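You operate a simulated robot arm through the tools that you are given. There is no shell and no other tool. Be economical: measure what you need, move in short steps, check, and stop when the job is done.

The job below is to be done with a simulated robot arm. You get a single attempt, and the scene is never put back.

JOB
Glue the picture frame's corner, close it and clamp it till it sets.
Fine: glue stick back on the mat; lift the clamp once the glue has set. Set down upright: green glue stick. Where these are worked on the way, their far stop is far enough and under half their travel is too little: corner clamp. A coat counts when it lies all over at full strength: go over it till it gets no stronger.

Only the result counts: the job must be done as asked and must still hold three seconds after the hand-in. Knocking over, shifting, dropping, spilling or breaking anything else fails it.

ROBOT AND FRAMES
A 6-joint arm with a two-finger parallel gripper, fixed in place. Base frame: the origin is at the foot of the arm, x ahead of it, y to its left, z up; the work surface is at about z = 0. Units: m, degrees, N and s.
With the tool pointing down near the work surface it reaches from about 0.14 to 0.58 m from the base axis. Its first joint turns from -66.0 to 66.0 degrees. Payload 2.1 kg.
The tool frame sits at the grasp point between the pads (the TCP): z along the fingers, y along the line on which they close. The tips reach 0.03 m beyond it. Largest opening 0.094 m; finger width 0.028, thickness 0.01; the body of the gripper, 0.05 by 0.096 m, starts 0.055 m behind the TCP.
Orientation is that of the tool frame in the base frame, as a unit quaternion [x, y, z, w]. With the fingers straight down and closing along the base's y, the tool's x points along the base's -x, its y along +y and its z along -z.

CONTROLS
- The arm moves only by the tool apply_moves. Its argument "motion" is a list of rows, each an object of numbers (a shift or turn left out is 0, a gripper value left out holds the last): "dx", "dy", "dz": the shift along the tool's x, y, z in units of 20 mm (1.0 is 20 mm); "rx", "ry", "rz": the turn, a rotation vector about the tool's x, y, z in units of 6 degrees (1.0 is 6 degrees). In form: [{"dx": .., "dy": .., "dz": .., "rx": .., "ry": .., "rz": ..}, ...]. A call has 1 to 20 rows; each row shifts and turns the commanded pose from where the row before left it, along the tool's axes as they then stand. "jaw" is the finger opening in cm, from 0 to 9.4, set as the call begins (left out, the last holds). A call with a number of a shift or a turn outside -1 to 1 is refused whole. Rows are played at 5 a second. More than 0.05 m and 8.6 degrees between two rows, or a gripper value outside its range, and nothing of the call is played. Where a pose cannot be reached the arm comes as near as it can. A force on the tool above 90 N (or 10 N above the force at the start of the call, whichever is more), or a blocked arm, ends the call early, and 0.2 s more pass. Each finger travels about 0.072 m/s and halts on what it meets, pressing with about 29 N; the grip force reading is that of the motor and also rises with nothing between the fingers. The clock runs only during rows and for 0.2 s after the last one: add rows that do not move to give the fingers time. It gives the time, the measured TCP pose, the force on the tool (base axes), the opening and the grip force at its end, in the units of the frame above (readings bear some noise), with the torque about the TCP (base axes, N m) and any sound that the robot's microphone picked up.
- Cameras (640 x 400 px; columns grow to the right, rows downward): "scene" is fixed at [0.0098, -0.3522, 0.4847]; the picture's right is [0.99, -0.14, 0.00], its down [-0.08, -0.55, -0.83] and it looks along [0.11, 0.83, -0.55] (base axes); focal length 246 px, centre (320, 200). "wrist" rides on the gripper at [0.076, 0.014, -0.103] in the tool frame; the picture's right is [-0.18, 0.98, 0.00], its down [-0.75, -0.14, -0.64] and it looks along [-0.63, -0.12, 0.77] (tool axes); focal length 243 px, centre (320, 200). There is no depth. A picture from a camera that has moved, and an enlarged one, comes with that camera's place and axes in the base frame and with its lens.
- snapshot(camera): a new picture of that camera. No time passes.
- inspect(camera, box): a new picture of the part [left, top, right, bottom] of that camera's present view, enlarged. No time passes.
- sign_off(): hands the job in; it is judged then, once.

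Work in short steps. Places have to be worked out from the pictures, the camera data and where the tool is seen: move nearer, look again, correct. Check each grasp and each placing, and mend what went wrong. You have 120 turns and 68 pictures in all, those below and enlarged ones among them. Open the gripper and draw the arm clear of the work before you hand the job in, unless the task says otherwise; then end with one line.

The tools are called after ">>>" by a JSON object that holds its "method" and its "body". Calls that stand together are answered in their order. apply_moves: Moves the arm, as the interface text tells. Its arguments: {"type":"object","properties":{"motion":{"type":"array"},"jaw":{"type":"number"}},"required":["motion"]} The other tools are called the same way: snapshot (camera) takes a picture; inspect (camera, box) takes an enlarged picture of a part of a camera's view; sign_off () hands the job in.

At the start:

```text
t: 0.0
ee_pos: [0.2563, 0.0803, 0.333]
ee_rot: [0.001, 1.0, 0.0, 0.002]
contact_force: [0.0, -0.1, -0.3]
wrist_torque: [-0.01, -0.01, 0.01]
opening: 0.0941
gripper_force: 0.0
```

scene: 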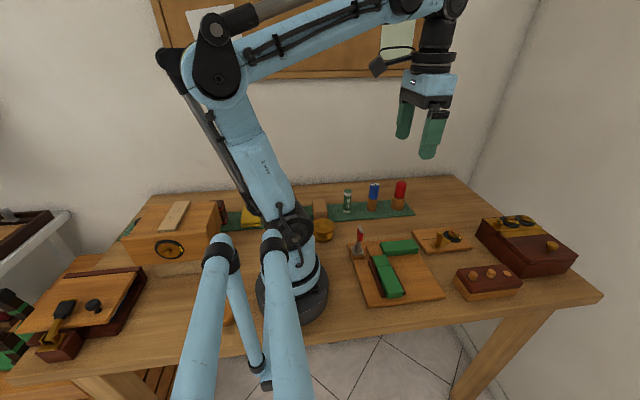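
wrist: 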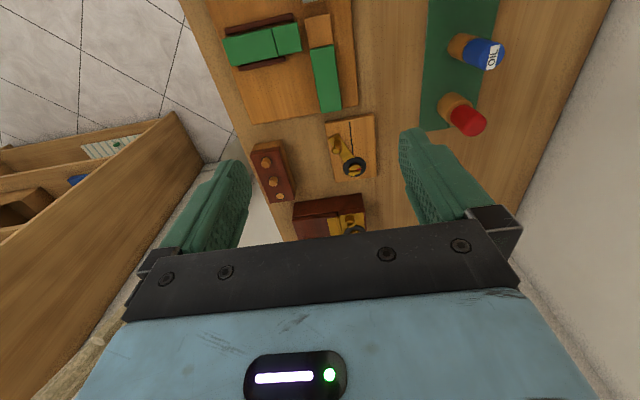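

I start by enlarging the scene around the frame fixture and the mat.

>>> {"method": "inspect", "body": {"camera": "scene", "box": [330, 170, 490, 310]}}

>>> {"method": "inspect", "body": {"camera": "wrist", "box": [200, 0, 520, 240]}}

>>> {"method": "inspect", "body": {"camera": "scene", "box": [440, 190, 600, 310]}}

```text
2.86 times, centred on (410, 240) of scene
camera zoom: at [0.0098, -0.3522, 0.4847], right [0.99, -0.14, 0.0], down [-0.08, -0.55, -0.83], along [0.11, 0.83, -0.55], focal length 702 px, centre (63, 86)
```

zoom: 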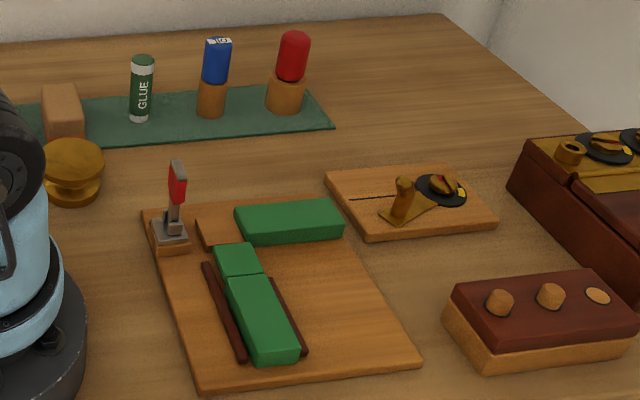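

```text
1.67 times, centred on (360, 120) of wrist
camera zoom: at [0.1812, 0.0944, 0.4352], right [0.19, 0.98, 0.0], down [0.75, -0.14, 0.64], along [0.63, -0.12, -0.77], focal length 404 px, centre (253, 333)
```

zoom: 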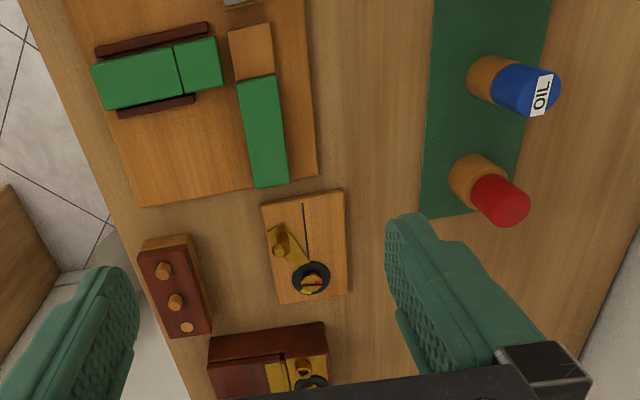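

```text
3.33 times, centred on (520, 250) of scene
camera zoom: at [0.0098, -0.3522, 0.4847], right [0.99, -0.14, 0.0], down [-0.08, -0.55, -0.83], along [0.11, 0.83, -0.55], focal length 819 px, centre (-347, 33)
```

zoom: 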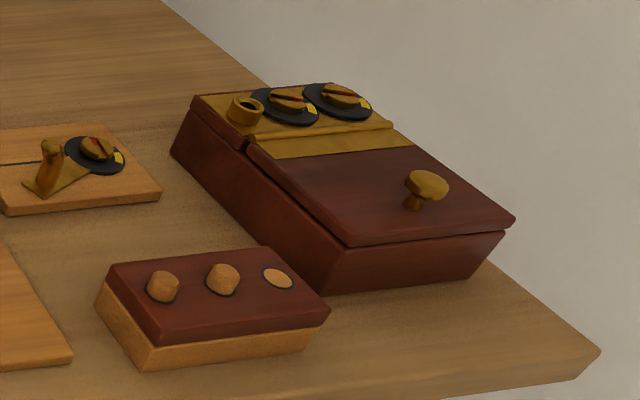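

The frame fixture sits near x 0.16–0.33, y -0.05–0.11, and the glue stick near (0.185, 0.296). I back the arm up so the wrist camera sees the fixture.

>>> {"method": "apply_moves", "body": {"motion": [{"dx": 1, "dy": -0.3}, {"dx": 1, "dy": -0.3}, {"dx": 1, "dy": -0.3}, {"dx": 0.8, "dy": -0.3, "dz": 0.5}, {"dx": 0.2, "dz": 0.5}, {"dz": 0.5}]}}

>>> {"method": "snapshot", "body": {"camera": "wrist"}}

```text
t: 1.4
ee_pos: [0.1772, 0.0569, 0.3031]
ee_rot: [0.001, 1.0, 0.0, 0.001]
contact_force: [-0.4, 0.2, -0.4]
wrist_torque: [-0.02, -0.02, 0.01]
opening: 0.0938
gripper_force: 0.0
```

```text
62 pictures are left
camera wrist: at [0.1018, 0.0709, 0.405], right [0.19, 0.98, 0.0], down [0.75, -0.14, 0.64], along [0.63, -0.12, -0.77], focal length 243 px, centre (320, 200)
```

wrist: 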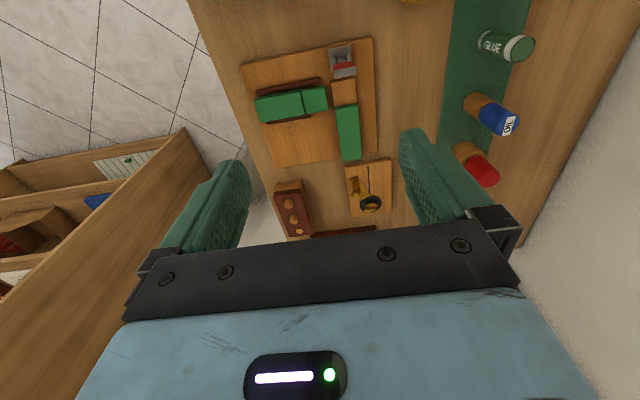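

>>> {"method": "inspect", "body": {"camera": "wrist", "box": [235, 30, 395, 170]}}

>>> {"method": "inspect", "body": {"camera": "wrist", "box": [320, 0, 540, 140]}}

>>> {"method": "inspect", "body": {"camera": "scene", "box": [340, 220, 420, 270]}}

```text
2.86 times, centred on (315, 100) of wrist
camera zoom: at [0.1018, 0.0709, 0.405], right [0.19, 0.98, 0.0], down [0.75, -0.14, 0.64], along [0.63, -0.12, -0.77], focal length 693 px, centre (334, 486)
```

zoom: 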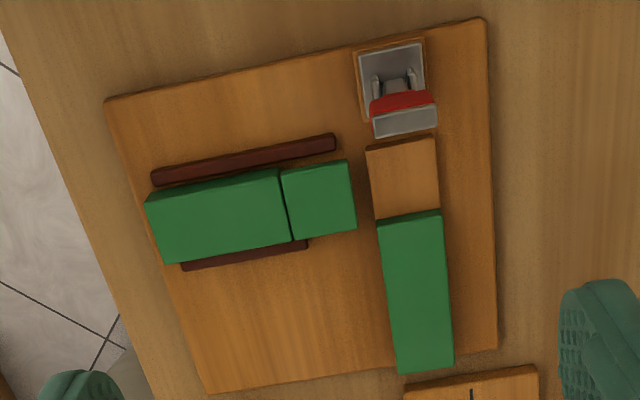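

```text
2.86 times, centred on (430, 70) of wrist
camera zoom: at [0.1018, 0.0709, 0.405], right [0.19, 0.98, 0.0], down [0.75, -0.14, 0.64], along [0.63, -0.12, -0.77], focal length 693 px, centre (6, 571)
```

zoom: 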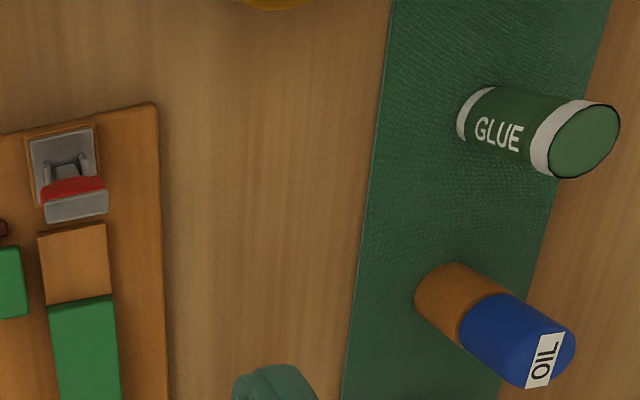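

```text
8.00 times, centred on (380, 245) of scene
camera zoom: at [0.0098, -0.3522, 0.4847], right [0.99, -0.14, 0.0], down [-0.08, -0.55, -0.83], along [0.11, 0.83, -0.55], focal length 1966 px, centre (-160, -160)
```

zoom: 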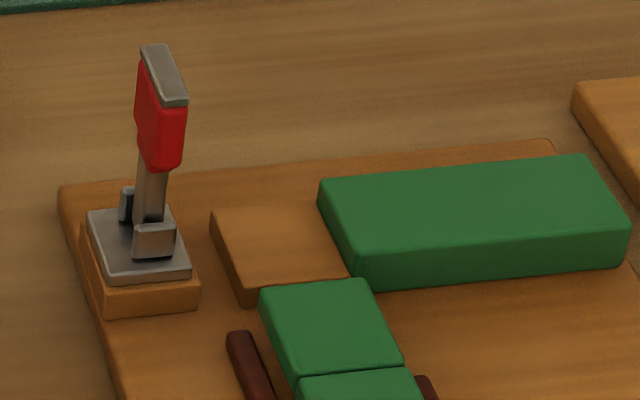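

The joint is a half‑lap: a bare pad at about (0.216, 0.086), the sliding piece along y at x≈0.214, and a clamp lever at (0.167, 0.086). The glue stick is at about (0.190, 0.287). I move above it and pre-set the jaw to 5.5 cm.

>>> {"method": "apply_moves", "body": {"motion": [{"dy": 1}, {"dy": 1}, {"dy": 1}, {"dy": 1}, {"dy": 1}, {"dy": 1}, {"dy": 1, "dz": 0.5}, {"dy": 1, "dz": 1}, {"dy": 1, "dz": 1}, {"dy": 1, "dz": 1}, {"dy": 1, "dz": 1}, {"dy": 0.48, "dx": -0.6, "dz": 0.5}, {}], "jaw": 5.5}}

>>> {"method": "snapshot", "body": {"camera": "wrist"}}

>>> {"method": "inspect", "body": {"camera": "scene", "box": [300, 130, 420, 230]}}

```text
t: 4.2
ee_pos: [0.1893, 0.2888, 0.2029]
ee_rot: [0.001, 1.0, -0.001, 0.001]
contact_force: [0.0, -0.3, -0.6]
wrist_torque: [0.0, -0.01, 0.01]
opening: 0.0547
gripper_force: 0.0
```

```text
58 pictures are left
camera wrist: at [0.1132, 0.3029, 0.3054], right [0.19, 0.98, 0.0], down [0.75, -0.14, 0.64], along [0.63, -0.12, -0.77], focal length 243 px, centre (320, 200)
```

wrist: 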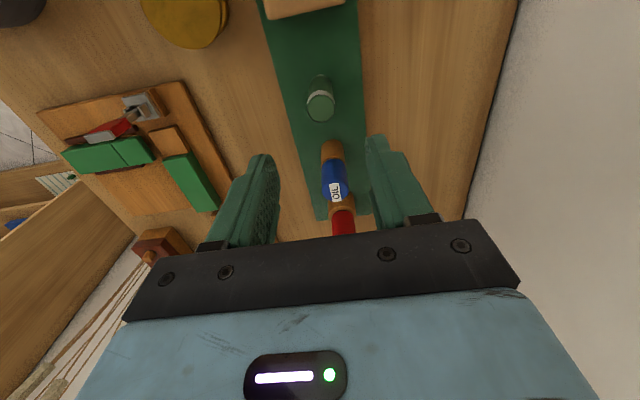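

```text
4.00 times, centred on (360, 180) of scene
camera zoom: at [0.0098, -0.3522, 0.4847], right [0.99, -0.14, 0.0], down [-0.08, -0.55, -0.83], along [0.11, 0.83, -0.55], focal length 983 px, centre (160, 280)
```

zoom: 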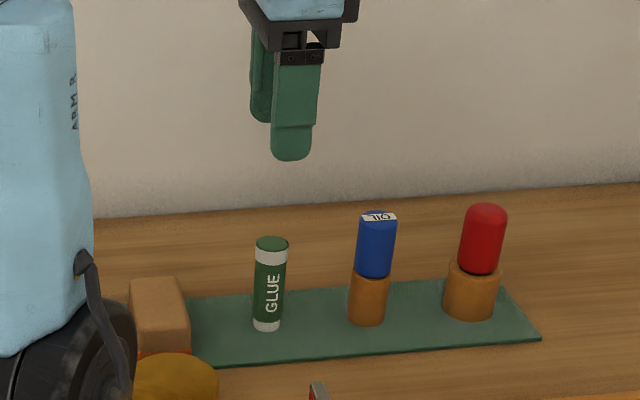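

Stick axis refined to about (0.187, 0.289), height about 0.085. I descend to z≈0.06 and then close.

>>> {"method": "apply_moves", "body": {"motion": [{"dz": 1, "dx": 0.1}, {"dz": 1}, {"dz": 1}, {"dz": 1}, {"dz": 1}, {"dz": 1}, {"dz": 0.6}, {"dz": 0.5}, {}]}}

>>> {"method": "inspect", "body": {"camera": "scene", "box": [300, 130, 420, 230]}}

>>> {"method": "snapshot", "body": {"camera": "wrist"}}

```text
t: 6.2
ee_pos: [0.1866, 0.2856, 0.0611]
ee_rot: [0.001, 1.0, 0.0, 0.001]
contact_force: [-0.6, 0.1, 0.8]
wrist_torque: [-0.01, -0.01, 0.02]
opening: 0.0549
gripper_force: 0.1
```

```text
4.00 times, centred on (360, 180) of scene
camera zoom: at [0.0098, -0.3522, 0.4847], right [0.99, -0.14, 0.0], down [-0.08, -0.55, -0.83], along [0.11, 0.83, -0.55], focal length 983 px, centre (160, 280)
```

zoom: 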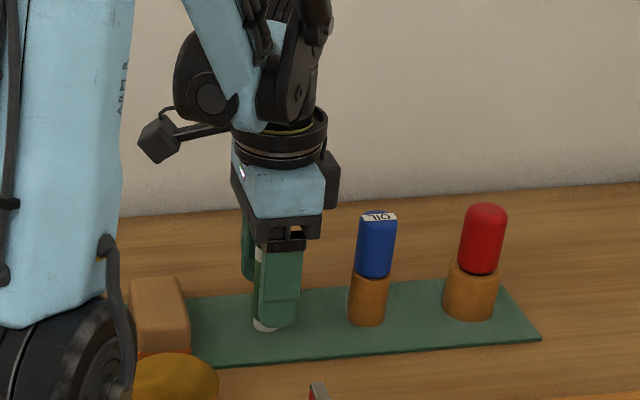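

```text
55 pictures are left
camera wrist: at [0.1124, 0.2998, 0.1626], right [0.19, 0.98, 0.0], down [0.75, -0.14, 0.64], along [0.63, -0.12, -0.77], focal length 243 px, centre (320, 200)
```

wrist: 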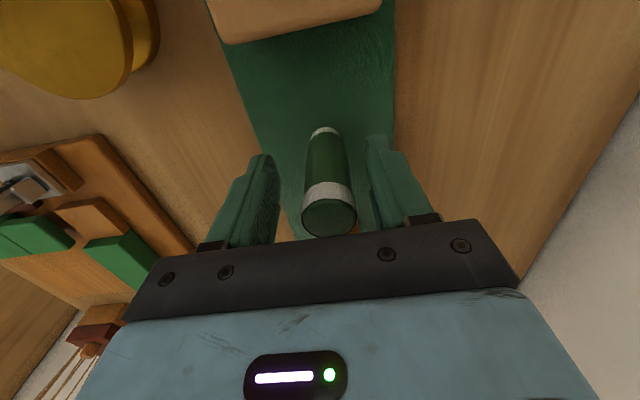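

The stick is slightly to the +y side of the fingers; I shift 4 mm, then close.

>>> {"method": "apply_moves", "body": {"motion": [{"dy": 0.2}, {}]}}

>>> {"method": "apply_moves", "body": {"motion": [{}, {}, {}, {}, {}], "jaw": 1.5}}

>>> {"method": "snapshot", "body": {"camera": "wrist"}}

```text
t: 6.8
ee_pos: [0.1884, 0.2899, 0.0609]
ee_rot: [0.001, 1.0, 0.001, 0.001]
contact_force: [-0.3, 0.7, -0.5]
wrist_torque: [0.02, 0.0, -0.01]
opening: 0.0547
gripper_force: 0.0
```

```text
t: 8.0
ee_pos: [0.1883, 0.2902, 0.0607]
ee_rot: [0.001, 1.0, 0.0, 0.002]
contact_force: [0.3, 0.2, -0.2]
wrist_torque: [0.0, 0.0, 0.03]
opening: 0.0233
gripper_force: 29.2
```

```text
54 pictures are left
camera wrist: at [0.1127, 0.3038, 0.1627], right [0.19, 0.98, 0.0], down [0.75, -0.14, 0.64], along [0.63, -0.12, -0.77], focal length 243 px, centre (320, 200)
```

wrist: 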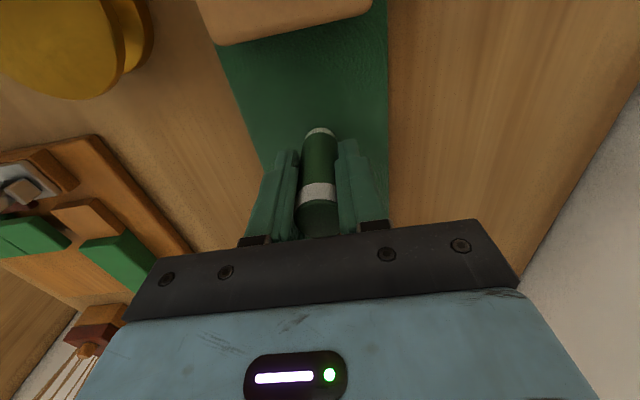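

Gripped (23 mm). Set-down pose to remember: (0.188, 0.290, 0.061). I lift, and look at the stick's lower end.

>>> {"method": "apply_moves", "body": {"motion": [{"dz": -0.5}, {"dz": -1}, {"dz": -1}, {"dz": -1}, {"dz": -1}, {"dy": -1, "dz": -0.5}, {"dy": -1}, {"dy": -1}, {"dy": -1}, {"dy": -1}, {"dy": -1, "dx": -0.3}, {"dy": -1, "dx": -0.3}, {"dy": -1, "dx": -0.3}, {"dy": -1, "dx": -0.3}, {"dy": -1, "dx": -0.2}, {"dy": -0.2}, {}]}}

>>> {"method": "snapshot", "body": {"camera": "wrist"}}

>>> {"method": "inspect", "body": {"camera": "scene", "box": [340, 130, 460, 270]}}

```text
t: 11.6
ee_pos: [0.2154, 0.0847, 0.1608]
ee_rot: [0.0, 1.0, 0.001, 0.001]
contact_force: [1.1, 0.2, -0.7]
wrist_torque: [-0.01, -0.02, 0.04]
opening: 0.0233
gripper_force: 28.8
```

```text
53 pictures are left
camera wrist: at [0.1403, 0.0992, 0.2626], right [0.19, 0.98, 0.0], down [0.75, -0.14, 0.64], along [0.63, -0.12, -0.77], focal length 243 px, centre (320, 200)
```

wrist: 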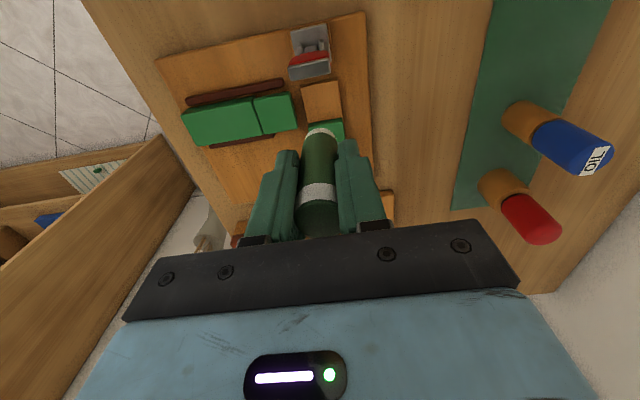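

```text
2.86 times, centred on (400, 200) of scene
camera zoom: at [0.0098, -0.3522, 0.4847], right [0.99, -0.14, 0.0], down [-0.08, -0.55, -0.83], along [0.11, 0.83, -0.55], focal length 702 px, centre (91, 200)
```

zoom: 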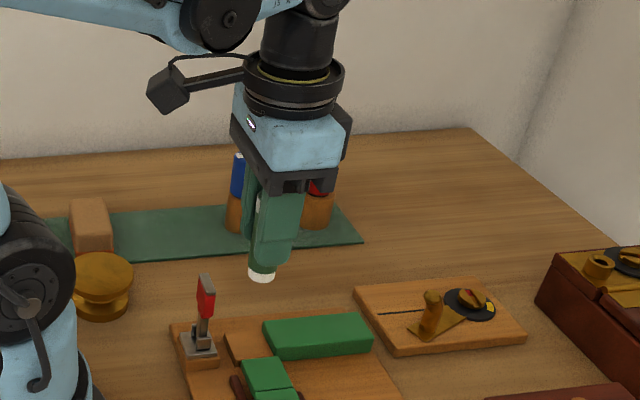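

The stick hangs well with its white tip down, above the pad (0.216, 0.086). I lower to just above the pad.

>>> {"method": "apply_moves", "body": {"motion": [{"dz": 1, "dy": 0.05}, {"dz": 1}, {"dz": 0.8}, {}]}}

>>> {"method": "inspect", "body": {"camera": "scene", "box": [350, 200, 430, 260]}}

>>> {"method": "inspect", "body": {"camera": "wrist", "box": [200, 0, 440, 240]}}

```text
t: 12.6
ee_pos: [0.2146, 0.0868, 0.1051]
ee_rot: [0.001, 1.0, 0.0, 0.001]
contact_force: [0.0, -1.0, -0.4]
wrist_torque: [0.01, 0.0, -0.02]
opening: 0.0232
gripper_force: 29.3
```

```text
6.67 times, centred on (390, 230) of scene
camera zoom: at [0.0098, -0.3522, 0.4847], right [0.99, -0.14, 0.0], down [-0.08, -0.55, -0.83], along [0.11, 0.83, -0.55], focal length 1638 px, centre (-147, 0)
```

zoom: 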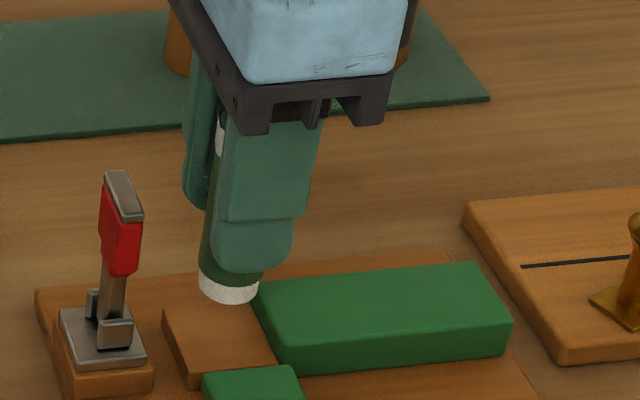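

```text
1.67 times, centred on (320, 120) of wrist
camera zoom: at [0.1399, 0.1004, 0.207], right [0.19, 0.98, 0.0], down [0.75, -0.14, 0.64], along [0.63, -0.12, -0.77], focal length 404 px, centre (320, 333)
```

zoom: 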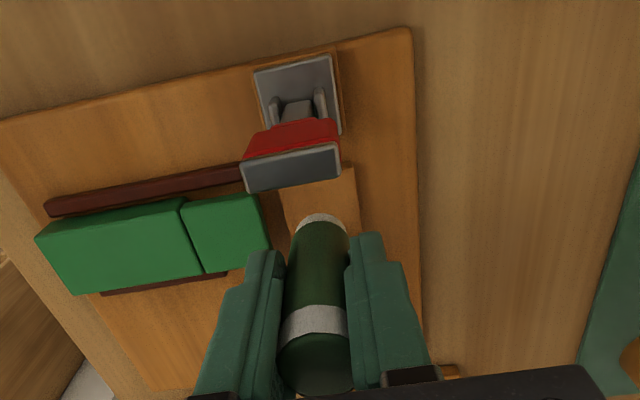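

Clear of the lever and walls. I descend in small steps, watching for contact force.

>>> {"method": "apply_moves", "body": {"motion": [{"dz": 0.3}, {"dz": 0.3}, {}]}}

>>> {"method": "apply_moves", "body": {"motion": [{"dz": 0.2}, {}]}}

>>> {"method": "apply_moves", "body": {"motion": [{"dz": 0.15}, {}]}}

>>> {"method": "inspect", "body": {"camera": "scene", "box": [350, 200, 430, 260]}}

```text
t: 13.4
ee_pos: [0.2161, 0.0879, 0.0918]
ee_rot: [0.001, 1.0, 0.0, 0.002]
contact_force: [-0.4, 0.5, 0.5]
wrist_torque: [0.0, 0.03, 0.02]
opening: 0.023
gripper_force: 28.7
```

```text
t: 14.0
ee_pos: [0.2154, 0.0888, 0.0878]
ee_rot: [0.001, 1.0, -0.001, 0.001]
contact_force: [0.0, -0.5, -0.7]
wrist_torque: [0.0, -0.02, 0.0]
opening: 0.0232
gripper_force: 28.9
```

```text
t: 14.6
ee_pos: [0.2154, 0.0889, 0.0852]
ee_rot: [0.001, 1.0, 0.0, 0.001]
contact_force: [-0.8, -0.4, -0.4]
wrist_torque: [0.0, -0.02, 0.0]
opening: 0.023
gripper_force: 29.4
```

```text
6.67 times, centred on (390, 230) of scene
camera zoom: at [0.0098, -0.3522, 0.4847], right [0.99, -0.14, 0.0], down [-0.08, -0.55, -0.83], along [0.11, 0.83, -0.55], focal length 1638 px, centre (-147, 0)
```

zoom: 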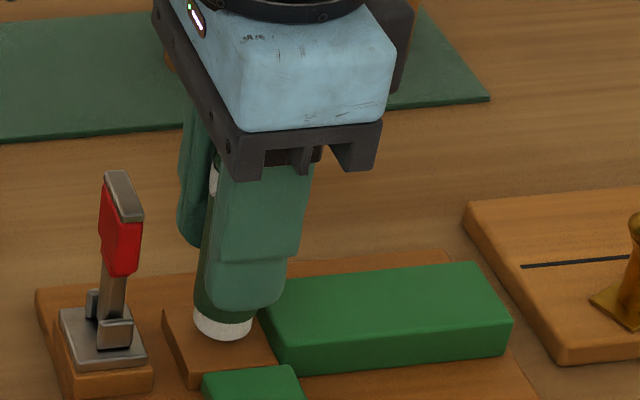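

Nearly touching; keep stepping down.

>>> {"method": "apply_moves", "body": {"motion": [{"dz": 0.1}, {}]}}

>>> {"method": "apply_moves", "body": {"motion": [{"dz": 0.1}, {}]}}

>>> {"method": "apply_moves", "body": {"motion": [{"dz": 0.1}, {}]}}

>>> {"method": "inspect", "body": {"camera": "scene", "box": [350, 200, 430, 260]}}

```text
t: 15.2
ee_pos: [0.2148, 0.0874, 0.0827]
ee_rot: [0.001, 1.0, -0.001, 0.0]
contact_force: [0.3, 1.0, 0.2]
wrist_torque: [0.01, -0.01, 0.01]
opening: 0.0231
gripper_force: 29.2
```

```text
t: 15.8
ee_pos: [0.2153, 0.0874, 0.0834]
ee_rot: [0.001, 1.0, 0.0, 0.001]
contact_force: [-0.7, 0.0, -0.3]
wrist_torque: [-0.02, -0.02, 0.04]
opening: 0.0234
gripper_force: 28.7
```

```text
t: 16.4
ee_pos: [0.2152, 0.0872, 0.0797]
ee_rot: [0.001, 1.0, 0.0, 0.001]
contact_force: [0.5, -0.1, 0.0]
wrist_torque: [0.0, -0.01, -0.02]
opening: 0.0231
gripper_force: 28.7
```

```text
6.67 times, centred on (390, 230) of scene
camera zoom: at [0.0098, -0.3522, 0.4847], right [0.99, -0.14, 0.0], down [-0.08, -0.55, -0.83], along [0.11, 0.83, -0.55], focal length 1638 px, centre (-147, 0)
```

zoom: 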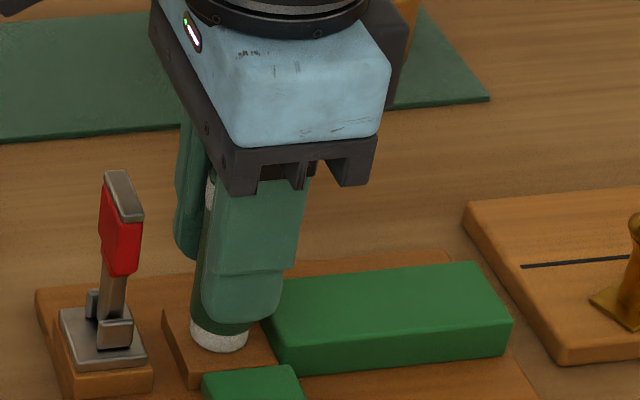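

No contact yet; two more small steps.

>>> {"method": "apply_moves", "body": {"motion": [{"dz": 0.1}, {}]}}

>>> {"method": "apply_moves", "body": {"motion": [{"dz": 0.1}, {}]}}

```text
t: 17.0
ee_pos: [0.2166, 0.0874, 0.0774]
ee_rot: [0.001, 1.0, 0.0, 0.001]
contact_force: [-3.5, 1.4, 21.7]
wrist_torque: [0.01, 0.0, 0.03]
opening: 0.0232
gripper_force: 29.5
```

```text
t: 17.6
ee_pos: [0.2143, 0.0874, 0.0754]
ee_rot: [0.001, 1.0, 0.0, 0.002]
contact_force: [3.9, 1.8, 20.4]
wrist_torque: [0.0, -0.27, 0.0]
opening: 0.0232
gripper_force: 29.0
```

Contact at TCP z≈0.077 with ~20 N. I ease off 1 mm and begin rubbing a gentle zigzag over the pad.

>>> {"method": "apply_moves", "body": {"motion": [{"dz": -0.05}, {"dx": 0.35, "dy": -0.3}, {"dy": -0.3}, {"dy": 0.3}, {"dy": 0.3}, {"dy": 0.3}, {"dy": 0.2}]}}

>>> {"method": "inspect", "body": {"camera": "scene", "box": [350, 200, 430, 260]}}

```text
t: 19.2
ee_pos: [0.208, 0.0965, 0.0761]
ee_rot: [0.001, 1.0, 0.0, 0.001]
contact_force: [0.9, 0.9, -0.7]
wrist_torque: [-0.02, 0.0, -0.01]
opening: 0.0228
gripper_force: 29.2
```

```text
6.67 times, centred on (390, 230) of scene
camera zoom: at [0.0098, -0.3522, 0.4847], right [0.99, -0.14, 0.0], down [-0.08, -0.55, -0.83], along [0.11, 0.83, -0.55], focal length 1638 px, centre (-147, 0)
```

zoom: 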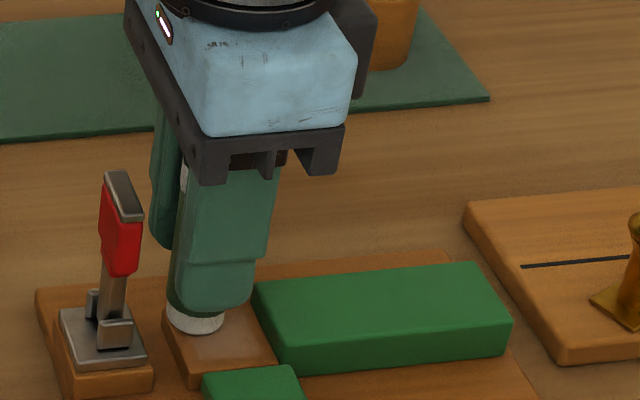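

A pale coat begins to show, but the contact went light; I press 1.5 mm more and do a fuller zigzag.

>>> {"method": "apply_moves", "body": {"motion": [{"dz": 0.08}, {"dy": -0.27}, {"dy": -0.27}, {"dy": -0.27}, {"dy": -0.27}, {"dx": -0.375}, {"dy": 0.27}, {"dy": 0.27}, {"dy": 0.27}, {"dy": 0.27}, {"dx": -0.33}, {"dy": -0.27}, {"dy": -0.27}, {"dy": -0.27}, {"dy": -0.27}]}}

>>> {"method": "inspect", "body": {"camera": "scene", "box": [350, 200, 430, 260]}}

```text
t: 22.4
ee_pos: [0.2208, 0.0754, 0.0761]
ee_rot: [0.0, 1.0, 0.0, 0.0]
contact_force: [-11.1, 3.5, -0.9]
wrist_torque: [0.13, 0.46, 0.07]
opening: 0.0234
gripper_force: 29.5
```

```text
6.67 times, centred on (390, 230) of scene
camera zoom: at [0.0098, -0.3522, 0.4847], right [0.99, -0.14, 0.0], down [-0.08, -0.55, -0.83], along [0.11, 0.83, -0.55], focal length 1638 px, centre (-147, 0)
```

zoom: 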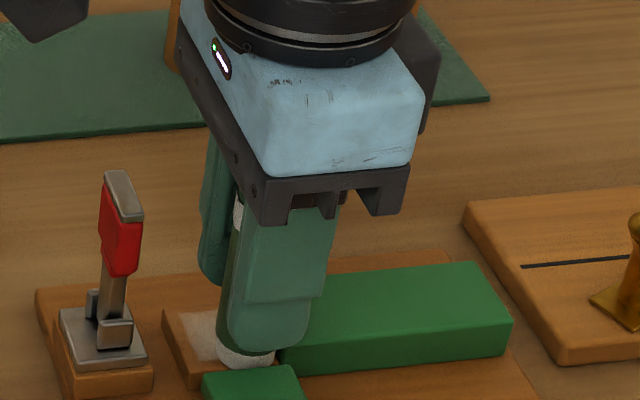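

The stick touched the fixed piece's wall at x≈0.221 (11 N). I back off a bit, press slightly more, and sweep again.

>>> {"method": "apply_moves", "body": {"motion": [{"dx": 0.08, "dz": 0.08}, {"dy": 0.27}, {"dy": 0.27}, {"dy": 0.27}, {"dy": 0.27}, {"dx": 0.3}, {"dy": -0.27}, {"dy": -0.27}, {"dy": -0.27}, {"dy": -0.27}, {"dx": 0.3}, {"dy": 0.27}, {"dy": 0.27}, {"dy": 0.27}, {"dy": 0.27}, {"dx": 0.15}, {"dy": -0.27}, {"dy": -0.27}, {"dy": -0.27}, {"dy": -0.27}]}}

>>> {"method": "inspect", "body": {"camera": "scene", "box": [350, 200, 430, 260]}}

```text
t: 26.6
ee_pos: [0.2068, 0.0765, 0.0745]
ee_rot: [0.0, 1.0, 0.001, 0.002]
contact_force: [-0.6, 0.0, 0.1]
wrist_torque: [-0.02, 0.0, 0.01]
opening: 0.0233
gripper_force: 29.4
```

```text
6.67 times, centred on (390, 230) of scene
camera zoom: at [0.0098, -0.3522, 0.4847], right [0.99, -0.14, 0.0], down [-0.08, -0.55, -0.83], along [0.11, 0.83, -0.55], focal length 1638 px, centre (-147, 0)
```

zoom: 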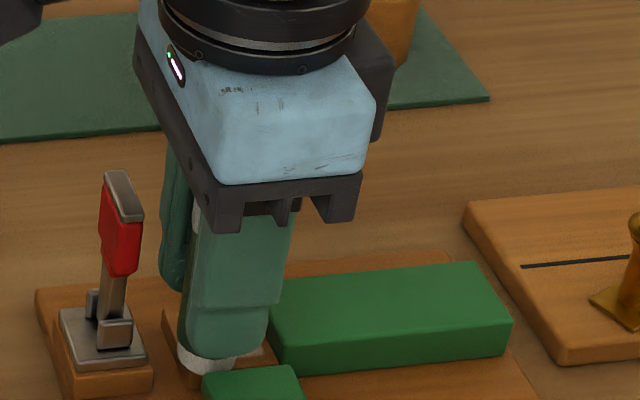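

Force reads zero, so I lift 5 cm to inspect the coat and how the stick sits in the grip.

>>> {"method": "apply_moves", "body": {"motion": [{"dz": -0.8}, {"dz": -1}, {"dz": -1}, {}]}}

>>> {"method": "inspect", "body": {"camera": "scene", "box": [350, 180, 430, 260]}}

>>> {"method": "inspect", "body": {"camera": "wrist", "box": [220, 0, 420, 240]}}

```text
t: 27.6
ee_pos: [0.2047, 0.0763, 0.1306]
ee_rot: [0.001, 1.0, 0.0, 0.002]
contact_force: [0.2, -0.5, -0.6]
wrist_torque: [0.02, 0.0, -0.02]
opening: 0.0232
gripper_force: 28.9
```

```text
5.00 times, centred on (390, 220) of scene
camera zoom: at [0.0098, -0.3522, 0.4847], right [0.99, -0.14, 0.0], down [-0.08, -0.55, -0.83], along [0.11, 0.83, -0.55], focal length 1229 px, centre (-30, 100)
```

zoom: 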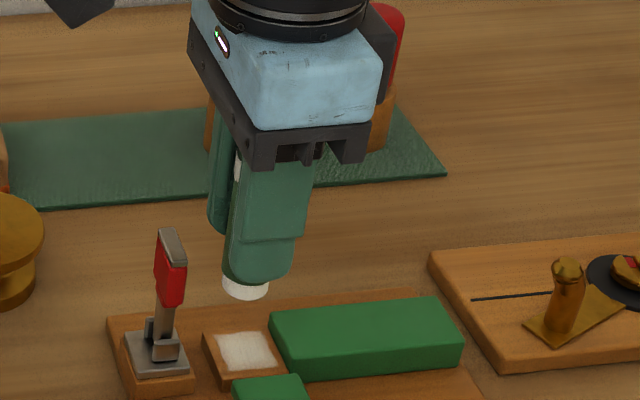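

```text
1.67 times, centred on (320, 120) of wrist
camera zoom: at [0.1289, 0.0891, 0.2326], right [0.19, 0.98, 0.0], down [0.75, -0.14, 0.64], along [0.63, -0.12, -0.77], focal length 404 px, centre (320, 333)
```

zoom: 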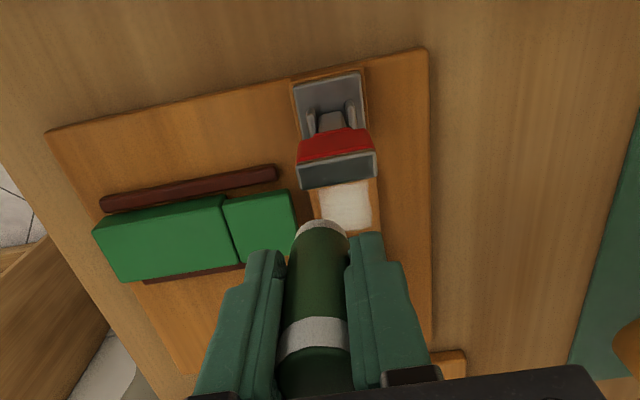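

The pad now shows a whitish coat with a margin; I enlarge it to judge coverage.

>>> {"method": "inspect", "body": {"camera": "scene", "box": [370, 240, 396, 258]}}

>>> {"method": "inspect", "body": {"camera": "wrist", "box": [300, 100, 360, 140]}}

```text
16.00 times, centred on (383, 249) of scene
camera zoom: at [0.0098, -0.3522, 0.4847], right [0.99, -0.14, 0.0], down [-0.08, -0.55, -0.83], along [0.11, 0.83, -0.55], focal length 3932 px, centre (-688, -584)
```

zoom: 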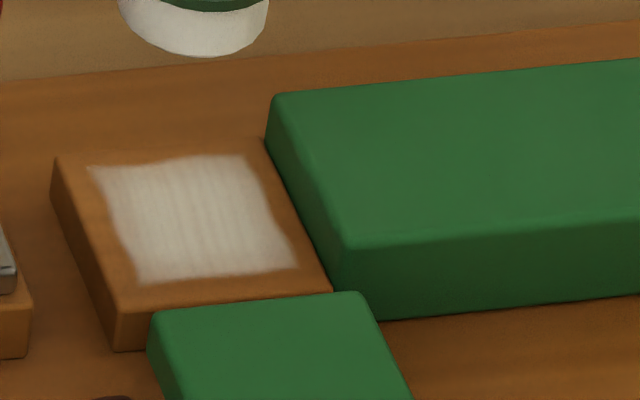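

```text
10.00 times, centred on (330, 120) of wrist
camera zoom: at [0.1289, 0.0891, 0.2326], right [0.19, 0.98, 0.0], down [0.75, -0.14, 0.64], along [0.63, -0.12, -0.77], focal length 2426 px, centre (220, 1000)
```

zoom: 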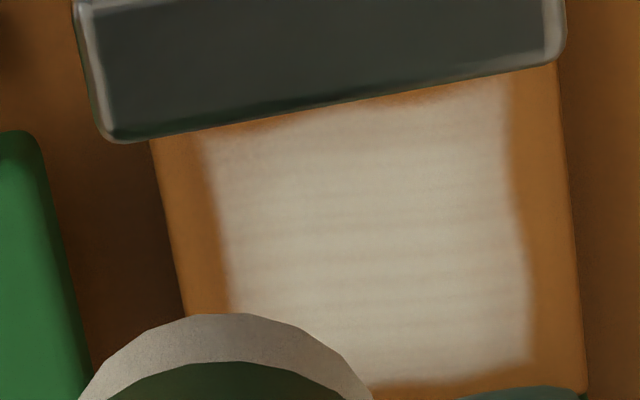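

Coat covers the middle with a few mm margin. I'll go over again with a wider sweep to see whether it grows or is at its limit.

>>> {"method": "apply_moves", "body": {"motion": [{"dx": -0.5, "dy": 0.45}, {"dz": 1}, {"dz": 1}, {"dz": 0.75}, {}]}}

>>> {"method": "apply_moves", "body": {"motion": [{"dz": 0.07}, {}]}}

>>> {"method": "apply_moves", "body": {"motion": [{"dz": 0.07}, {}]}}

```text
t: 28.8
ee_pos: [0.2146, 0.0846, 0.0748]
ee_rot: [0.001, 1.0, 0.0, 0.001]
contact_force: [-0.4, -0.2, 5.9]
wrist_torque: [-0.02, 0.02, -0.02]
opening: 0.023
gripper_force: 28.6
```

```text
t: 29.4
ee_pos: [0.2157, 0.0854, 0.0725]
ee_rot: [0.001, 1.0, 0.0, 0.001]
contact_force: [-4.2, -1.7, 22.4]
wrist_torque: [-0.09, 0.11, -0.05]
opening: 0.0233
gripper_force: 29.2
```

```text
t: 30.0
ee_pos: [0.2156, 0.0854, 0.0711]
ee_rot: [0.001, 1.0, 0.001, 0.001]
contact_force: [-2.3, -0.3, 20.6]
wrist_torque: [-0.09, 0.03, 0.02]
opening: 0.023
gripper_force: 29.5
```

Contact again with ~20 N; wide sweep now.

>>> {"method": "apply_moves", "body": {"motion": [{"dx": 0.6, "dy": -0.35}, {"dy": -0.37}, {"dy": 0.29}, {"dy": 0.29}, {"dy": 0.29}, {"dy": 0.29}, {"dy": 0.29}, {"dx": -0.3}, {"dy": -0.29}, {"dy": -0.29}, {"dy": -0.29}, {"dy": -0.29}, {"dy": -0.29}, {"dx": -0.3}, {"dy": 0.29}, {"dy": 0.29}, {"dy": 0.29}, {"dy": 0.29}, {"dy": 0.29}]}}

>>> {"method": "apply_moves", "body": {"motion": [{"dx": -0.22}, {"dy": -0.29}, {"dy": -0.29}, {"dy": -0.29}, {"dy": -0.29}, {"dy": -0.29}, {"dz": -1, "dx": 0.1}, {"dz": -1}, {"dz": -1, "dy": 1}, {"dy": 1}, {"dy": 1}, {}]}}

>>> {"method": "inspect", "body": {"camera": "scene", "box": [370, 240, 396, 258]}}

```text
t: 34.0
ee_pos: [0.2163, 0.1004, 0.0708]
ee_rot: [0.002, 1.0, 0.001, 0.0]
contact_force: [-0.2, 0.7, -0.4]
wrist_torque: [0.03, -0.04, -0.01]
opening: 0.023
gripper_force: 28.8
```

```text
t: 36.6
ee_pos: [0.2176, 0.1305, 0.1316]
ee_rot: [0.001, 1.0, 0.0, 0.001]
contact_force: [0.2, -0.3, -1.0]
wrist_torque: [0.0, -0.02, 0.03]
opening: 0.0234
gripper_force: 28.9
```

```text
16.00 times, centred on (383, 249) of scene
camera zoom: at [0.0098, -0.3522, 0.4847], right [0.99, -0.14, 0.0], down [-0.08, -0.55, -0.83], along [0.11, 0.83, -0.55], focal length 3932 px, centre (-688, -584)
```

zoom: 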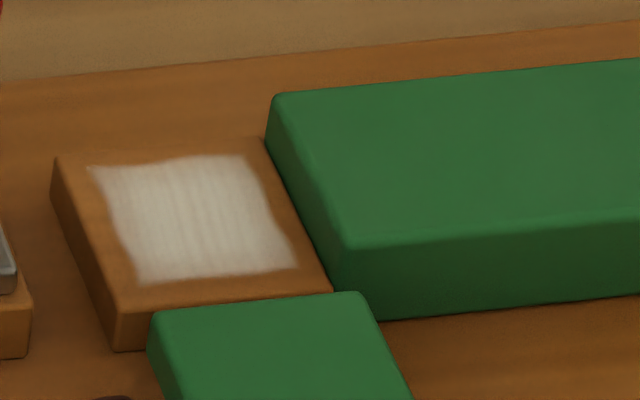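

The patch shape is unchanged, so the glue zone is that inset square. One more pressed pass to make sure it's at full strength.

>>> {"method": "apply_moves", "body": {"motion": [{"dy": -1}, {"dy": -1}, {"dx": 0.15, "dy": -0.25}, {"dz": 1}, {"dz": 1}, {"dz": 0.95}, {"dz": 0.1}, {}]}}

>>> {"method": "apply_moves", "body": {"motion": [{"dx": 0.5, "dy": -0.3, "dz": 0.02}, {"dy": -0.2}, {"dy": 0.25}, {"dy": 0.25}, {"dy": 0.25}, {"dy": 0.25}, {"dx": -0.25, "dz": 0.03}, {"dy": -0.25}, {"dy": -0.25}, {"dy": -0.25}, {"dy": -0.25}, {"dx": -0.25, "dz": 0.03}, {"dy": 0.25}, {"dy": 0.25}, {"dy": 0.25}, {"dy": 0.25}]}}

>>> {"method": "apply_moves", "body": {"motion": [{"dx": -0.25, "dz": 0.03}, {"dy": -0.25}, {"dy": -0.25}, {"dy": -0.25}, {"dy": -0.25}, {"dz": -1, "dx": 0.1}, {"dz": -1}, {"dz": -1, "dy": 1}, {"dy": 1}, {"dy": 1}, {}]}}

>>> {"method": "inspect", "body": {"camera": "scene", "box": [370, 240, 396, 258]}}

```text
t: 38.4
ee_pos: [0.2162, 0.0858, 0.0708]
ee_rot: [0.0, 1.0, -0.001, 0.002]
contact_force: [-1.8, 2.3, 12.5]
wrist_torque: [0.07, -0.05, 0.0]
opening: 0.0231
gripper_force: 29.1
```

```text
t: 41.8
ee_pos: [0.2153, 0.0951, 0.0686]
ee_rot: [-0.001, 1.0, 0.0, 0.001]
contact_force: [-0.8, -0.2, -0.5]
wrist_torque: [0.02, 0.01, -0.02]
opening: 0.0232
gripper_force: 28.9
```

```text
t: 44.2
ee_pos: [0.2182, 0.1352, 0.1314]
ee_rot: [0.001, 1.0, 0.0, 0.0]
contact_force: [-0.3, -0.5, -0.9]
wrist_torque: [0.02, -0.01, 0.01]
opening: 0.0231
gripper_force: 29.2
```

```text
16.00 times, centred on (383, 249) of scene
camera zoom: at [0.0098, -0.3522, 0.4847], right [0.99, -0.14, 0.0], down [-0.08, -0.55, -0.83], along [0.11, 0.83, -0.55], focal length 3932 px, centre (-688, -584)
```

zoom: 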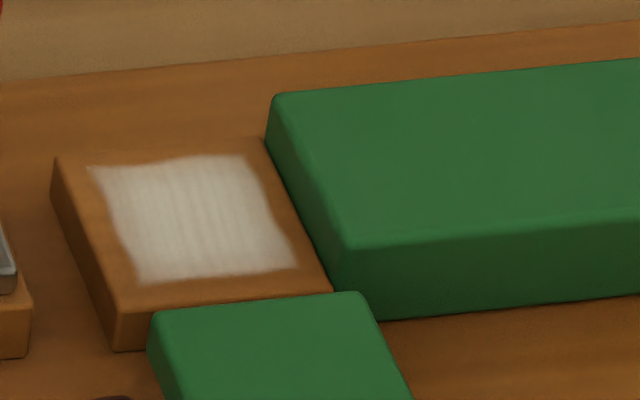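

No change: the coat is saturated. I carry the stick back to (0.188, 0.290).

>>> {"method": "apply_moves", "body": {"motion": [{"dy": 1}, {"dy": 1}, {"dy": 1, "dx": 0.4}, {"dy": 1, "dx": 0.4}, {"dy": 1, "dx": 0.4}, {"dy": 1, "dx": 0.3}, {"dy": 1}, {"dy": 0.75}, {"dz": 1}, {"dz": 1}, {"dz": 0.8}, {}]}}

>>> {"method": "inspect", "body": {"camera": "scene", "box": [300, 130, 420, 230]}}

>>> {"method": "snapshot", "body": {"camera": "wrist"}}

```text
t: 46.8
ee_pos: [0.1906, 0.2907, 0.0752]
ee_rot: [0.001, 1.0, 0.0, 0.001]
contact_force: [0.2, 0.1, -1.0]
wrist_torque: [0.0, -0.04, 0.01]
opening: 0.0232
gripper_force: 29.0
```

```text
4.00 times, centred on (360, 180) of scene
camera zoom: at [0.0098, -0.3522, 0.4847], right [0.99, -0.14, 0.0], down [-0.08, -0.55, -0.83], along [0.11, 0.83, -0.55], focal length 983 px, centre (160, 280)
```

zoom: 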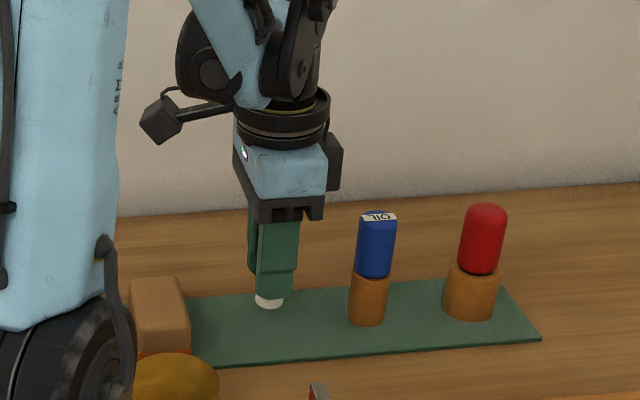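

```text
37 pictures are left
camera wrist: at [0.1143, 0.3039, 0.1759], right [0.19, 0.98, 0.0], down [0.75, -0.14, 0.64], along [0.63, -0.12, -0.77], focal length 243 px, centre (320, 200)
```

wrist: 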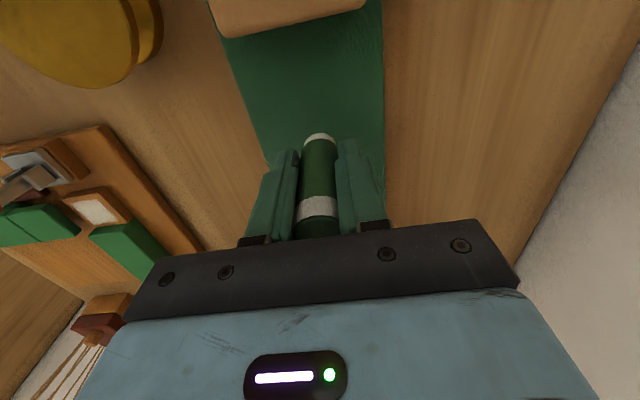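

The stick is upright over its old place. I lower stepwise until contact.

>>> {"method": "apply_moves", "body": {"motion": [{"dz": 0.3}, {"dz": 0.3}, {"dz": 0.2}, {}]}}

>>> {"method": "apply_moves", "body": {"motion": [{"dz": 0.1}, {"dz": 0.1}, {}]}}

>>> {"method": "apply_moves", "body": {"motion": [{"dz": 0.1}, {}]}}

```text
t: 47.8
ee_pos: [0.1887, 0.2903, 0.0568]
ee_rot: [0.001, 1.0, 0.0, 0.0]
contact_force: [0.8, 0.1, -1.1]
wrist_torque: [-0.01, -0.01, 0.04]
opening: 0.023
gripper_force: 28.9
```

```text
t: 48.6
ee_pos: [0.1891, 0.2908, 0.0528]
ee_rot: [0.001, 1.0, 0.0, 0.001]
contact_force: [1.0, 0.3, -0.7]
wrist_torque: [-0.01, 0.05, 0.0]
opening: 0.0228
gripper_force: 28.5
```

```text
t: 49.2
ee_pos: [0.1886, 0.291, 0.0508]
ee_rot: [0.001, 1.0, 0.0, 0.001]
contact_force: [-0.4, 0.7, 14.8]
wrist_torque: [-0.03, -0.09, -0.01]
opening: 0.023
gripper_force: 28.9
```

Contact (15 N) at z≈0.051. I ease up slightly and open.

>>> {"method": "apply_moves", "body": {"motion": [{"dz": -0.03}, {}]}}

>>> {"method": "apply_moves", "body": {"motion": [{}, {}, {}, {}], "jaw": 5.5}}

>>> {"method": "apply_moves", "body": {"motion": [{"dz": -0.5}, {"dz": -1}, {"dz": -1}, {"dz": -1}, {"dz": -1}, {"dz": -1}, {"dz": -1}, {}]}}

>>> {"method": "inspect", "body": {"camera": "scene", "box": [300, 130, 420, 230]}}

```text
t: 49.8
ee_pos: [0.1883, 0.2901, 0.0508]
ee_rot: [0.001, 1.0, -0.001, 0.001]
contact_force: [1.2, 1.5, 4.9]
wrist_torque: [0.02, -0.15, 0.02]
opening: 0.0229
gripper_force: 28.9
```

```text
t: 50.8
ee_pos: [0.1882, 0.2912, 0.0513]
ee_rot: [0.001, 1.0, 0.0, 0.001]
contact_force: [0.5, 0.6, -0.6]
wrist_torque: [-0.02, 0.04, 0.01]
opening: 0.0549
gripper_force: 0.1
```

```text
t: 52.6
ee_pos: [0.19, 0.2897, 0.1822]
ee_rot: [0.001, 1.0, -0.001, 0.001]
contact_force: [-1.0, -1.5, 0.5]
wrist_torque: [0.0, 0.0, 0.0]
opening: 0.055
gripper_force: 0.1
```

```text
4.00 times, centred on (360, 180) of scene
camera zoom: at [0.0098, -0.3522, 0.4847], right [0.99, -0.14, 0.0], down [-0.08, -0.55, -0.83], along [0.11, 0.83, -0.55], focal length 983 px, centre (160, 280)
```

zoom: 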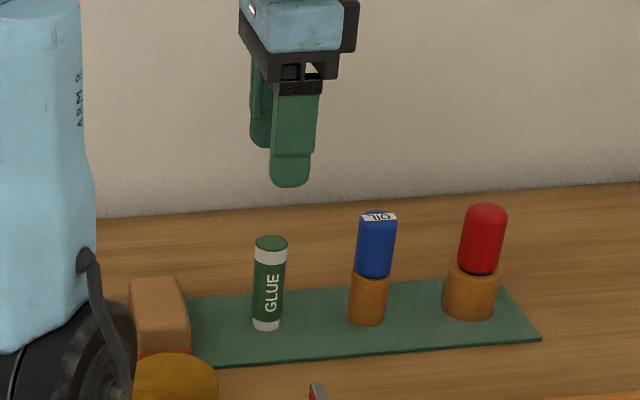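

The glue stick stands upright on the mat. Next I close the fingers and travel to just in front of the sliding piece's near end (about y=-0.046).

>>> {"method": "apply_moves", "body": {"motion": [{"dy": -1}, {"dy": -1}, {"dy": -1}, {"dy": -1}, {"dy": -1}, {"dy": -1}, {"dy": -1}, {"dy": -1}, {"dy": -1, "dx": -0.2}, {"dy": -1, "dx": -0.2}, {"dy": -1, "dx": -0.2}, {"dy": -1, "dx": -0.2}, {"dy": -1, "dx": -0.2}, {"dy": -1, "dx": -0.2}, {"dy": -1}, {"dy": -1}, {"dy": -1}, {"dy": -1}, {"dy": -0.7}, {}], "jaw": 0}}

>>> {"method": "snapshot", "body": {"camera": "wrist"}}

>>> {"method": "inspect", "body": {"camera": "scene", "box": [330, 130, 480, 310]}}

```text
t: 56.8
ee_pos: [0.2127, -0.0835, 0.1818]
ee_rot: [0.001, 1.0, 0.0, 0.001]
contact_force: [-0.3, -0.9, 1.0]
wrist_torque: [-0.02, -0.01, 0.01]
opening: 0.0001
gripper_force: 28.6
```

```text
35 pictures are left
camera wrist: at [0.1378, -0.0699, 0.2838], right [0.19, 0.98, 0.0], down [0.75, -0.14, 0.64], along [0.63, -0.12, -0.77], focal length 243 px, centre (320, 200)
```

wrist: 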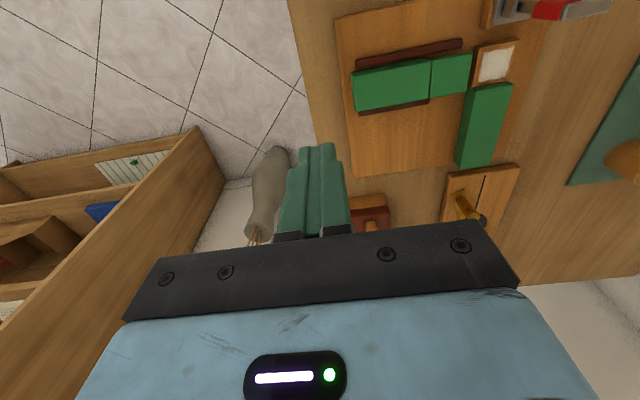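

```text
2.22 times, centred on (405, 220) of scene
camera zoom: at [0.0098, -0.3522, 0.4847], right [0.99, -0.14, 0.0], down [-0.08, -0.55, -0.83], along [0.11, 0.83, -0.55], focal length 546 px, centre (131, 156)
```

zoom: 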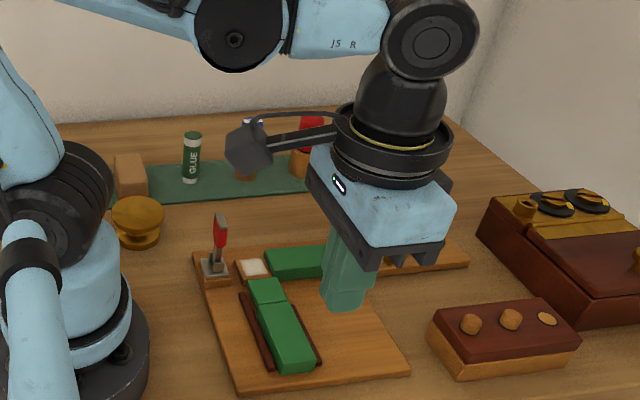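

The piece's near end is at y≈-0.051, board edge y≈-0.059. I descend in front of it to TCP z≈0.052.

>>> {"method": "apply_moves", "body": {"motion": [{"dz": 1}, {"dz": 1}, {"dz": 1}, {"dz": 1}, {"dz": 1}, {"dz": 1}, {"dz": 0.5}, {}]}}

>>> {"method": "inspect", "body": {"camera": "scene", "box": [330, 200, 480, 310]}}

```text
t: 58.6
ee_pos: [0.2121, -0.0845, 0.0508]
ee_rot: [0.001, 1.0, 0.0, 0.001]
contact_force: [0.1, 1.0, -0.2]
wrist_torque: [-0.02, -0.02, -0.01]
opening: 0.0
gripper_force: 29.2
```

```text
3.64 times, centred on (405, 255) of scene
camera zoom: at [0.0098, -0.3522, 0.4847], right [0.99, -0.14, 0.0], down [-0.08, -0.55, -0.83], along [0.11, 0.83, -0.55], focal length 894 px, centre (11, 0)
```

zoom: 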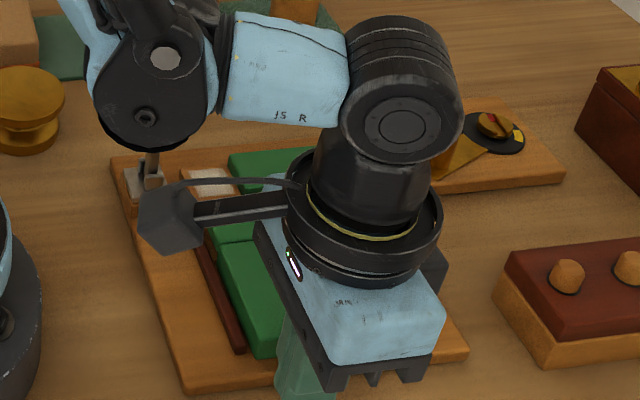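

Positioned; I push along +y in small rows (contact expected after ~2.3 cm).

>>> {"method": "apply_moves", "body": {"motion": [{"dy": 0.5}, {"dy": 0.5}, {"dy": 0.25}, {"dy": 0.25}, {}]}}

>>> {"method": "apply_moves", "body": {"motion": [{"dy": 0.25}, {"dy": 0.25}, {"dy": 0.25}, {"dy": 0.25}, {}]}}

>>> {"method": "snapshot", "body": {"camera": "wrist"}}

```text
t: 59.8
ee_pos: [0.2122, -0.0537, 0.0506]
ee_rot: [0.0, 1.0, 0.001, 0.001]
contact_force: [-1.4, -1.1, 0.3]
wrist_torque: [-0.02, 0.04, 0.04]
opening: 0.0
gripper_force: 28.9
```

```text
t: 61.0
ee_pos: [0.2128, -0.0338, 0.0499]
ee_rot: [0.002, 1.0, 0.0, 0.001]
contact_force: [-1.1, -1.3, -0.6]
wrist_torque: [-0.02, -0.02, -0.02]
opening: 0.0
gripper_force: 29.2
```

```text
32 pictures are left
camera wrist: at [0.137, -0.0198, 0.1516], right [0.19, 0.98, 0.0], down [0.75, -0.14, 0.64], along [0.63, -0.12, -0.77], focal length 243 px, centre (320, 200)
```

wrist: 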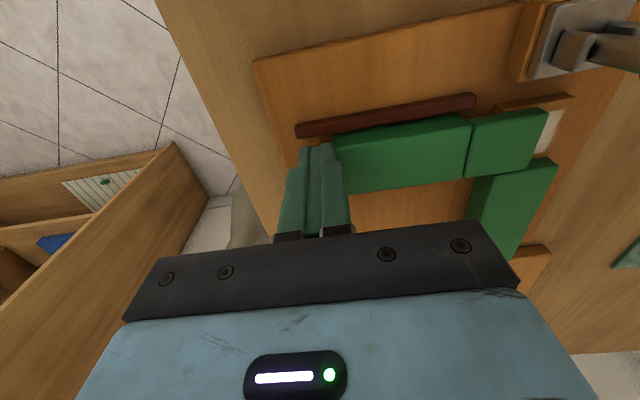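

The piece slides smoothly and the lap is over the pad. I continue, expecting about 2 cm more.

>>> {"method": "apply_moves", "body": {"motion": [{"dy": 0.25}, {"dy": 0.25}, {"dy": 0.25}, {}]}}

>>> {"method": "apply_moves", "body": {"motion": [{"dy": 0.1}, {"dy": 0.1}, {"dy": 0.1}, {}]}}

>>> {"method": "snapshot", "body": {"camera": "wrist"}}

```text
t: 62.0
ee_pos: [0.2126, -0.0184, 0.0512]
ee_rot: [0.001, 1.0, 0.0, 0.001]
contact_force: [-0.6, -1.3, -0.2]
wrist_torque: [-0.01, 0.05, 0.05]
opening: 0.0
gripper_force: 29.1
```

```text
t: 63.0
ee_pos: [0.2126, -0.0156, 0.0494]
ee_rot: [0.002, 1.0, -0.003, 0.001]
contact_force: [3.7, -21.2, 2.0]
wrist_torque: [-0.48, -0.08, 0.02]
opening: 0.0
gripper_force: 29.5
```

```text
31 pictures are left
camera wrist: at [0.1372, 0.0005, 0.1526], right [0.19, 0.98, 0.0], down [0.75, -0.14, 0.65], along [0.63, -0.12, -0.76], focal length 243 px, centre (320, 200)
```

wrist: 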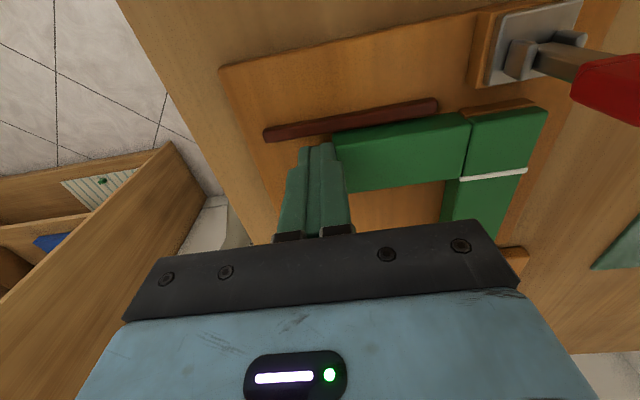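

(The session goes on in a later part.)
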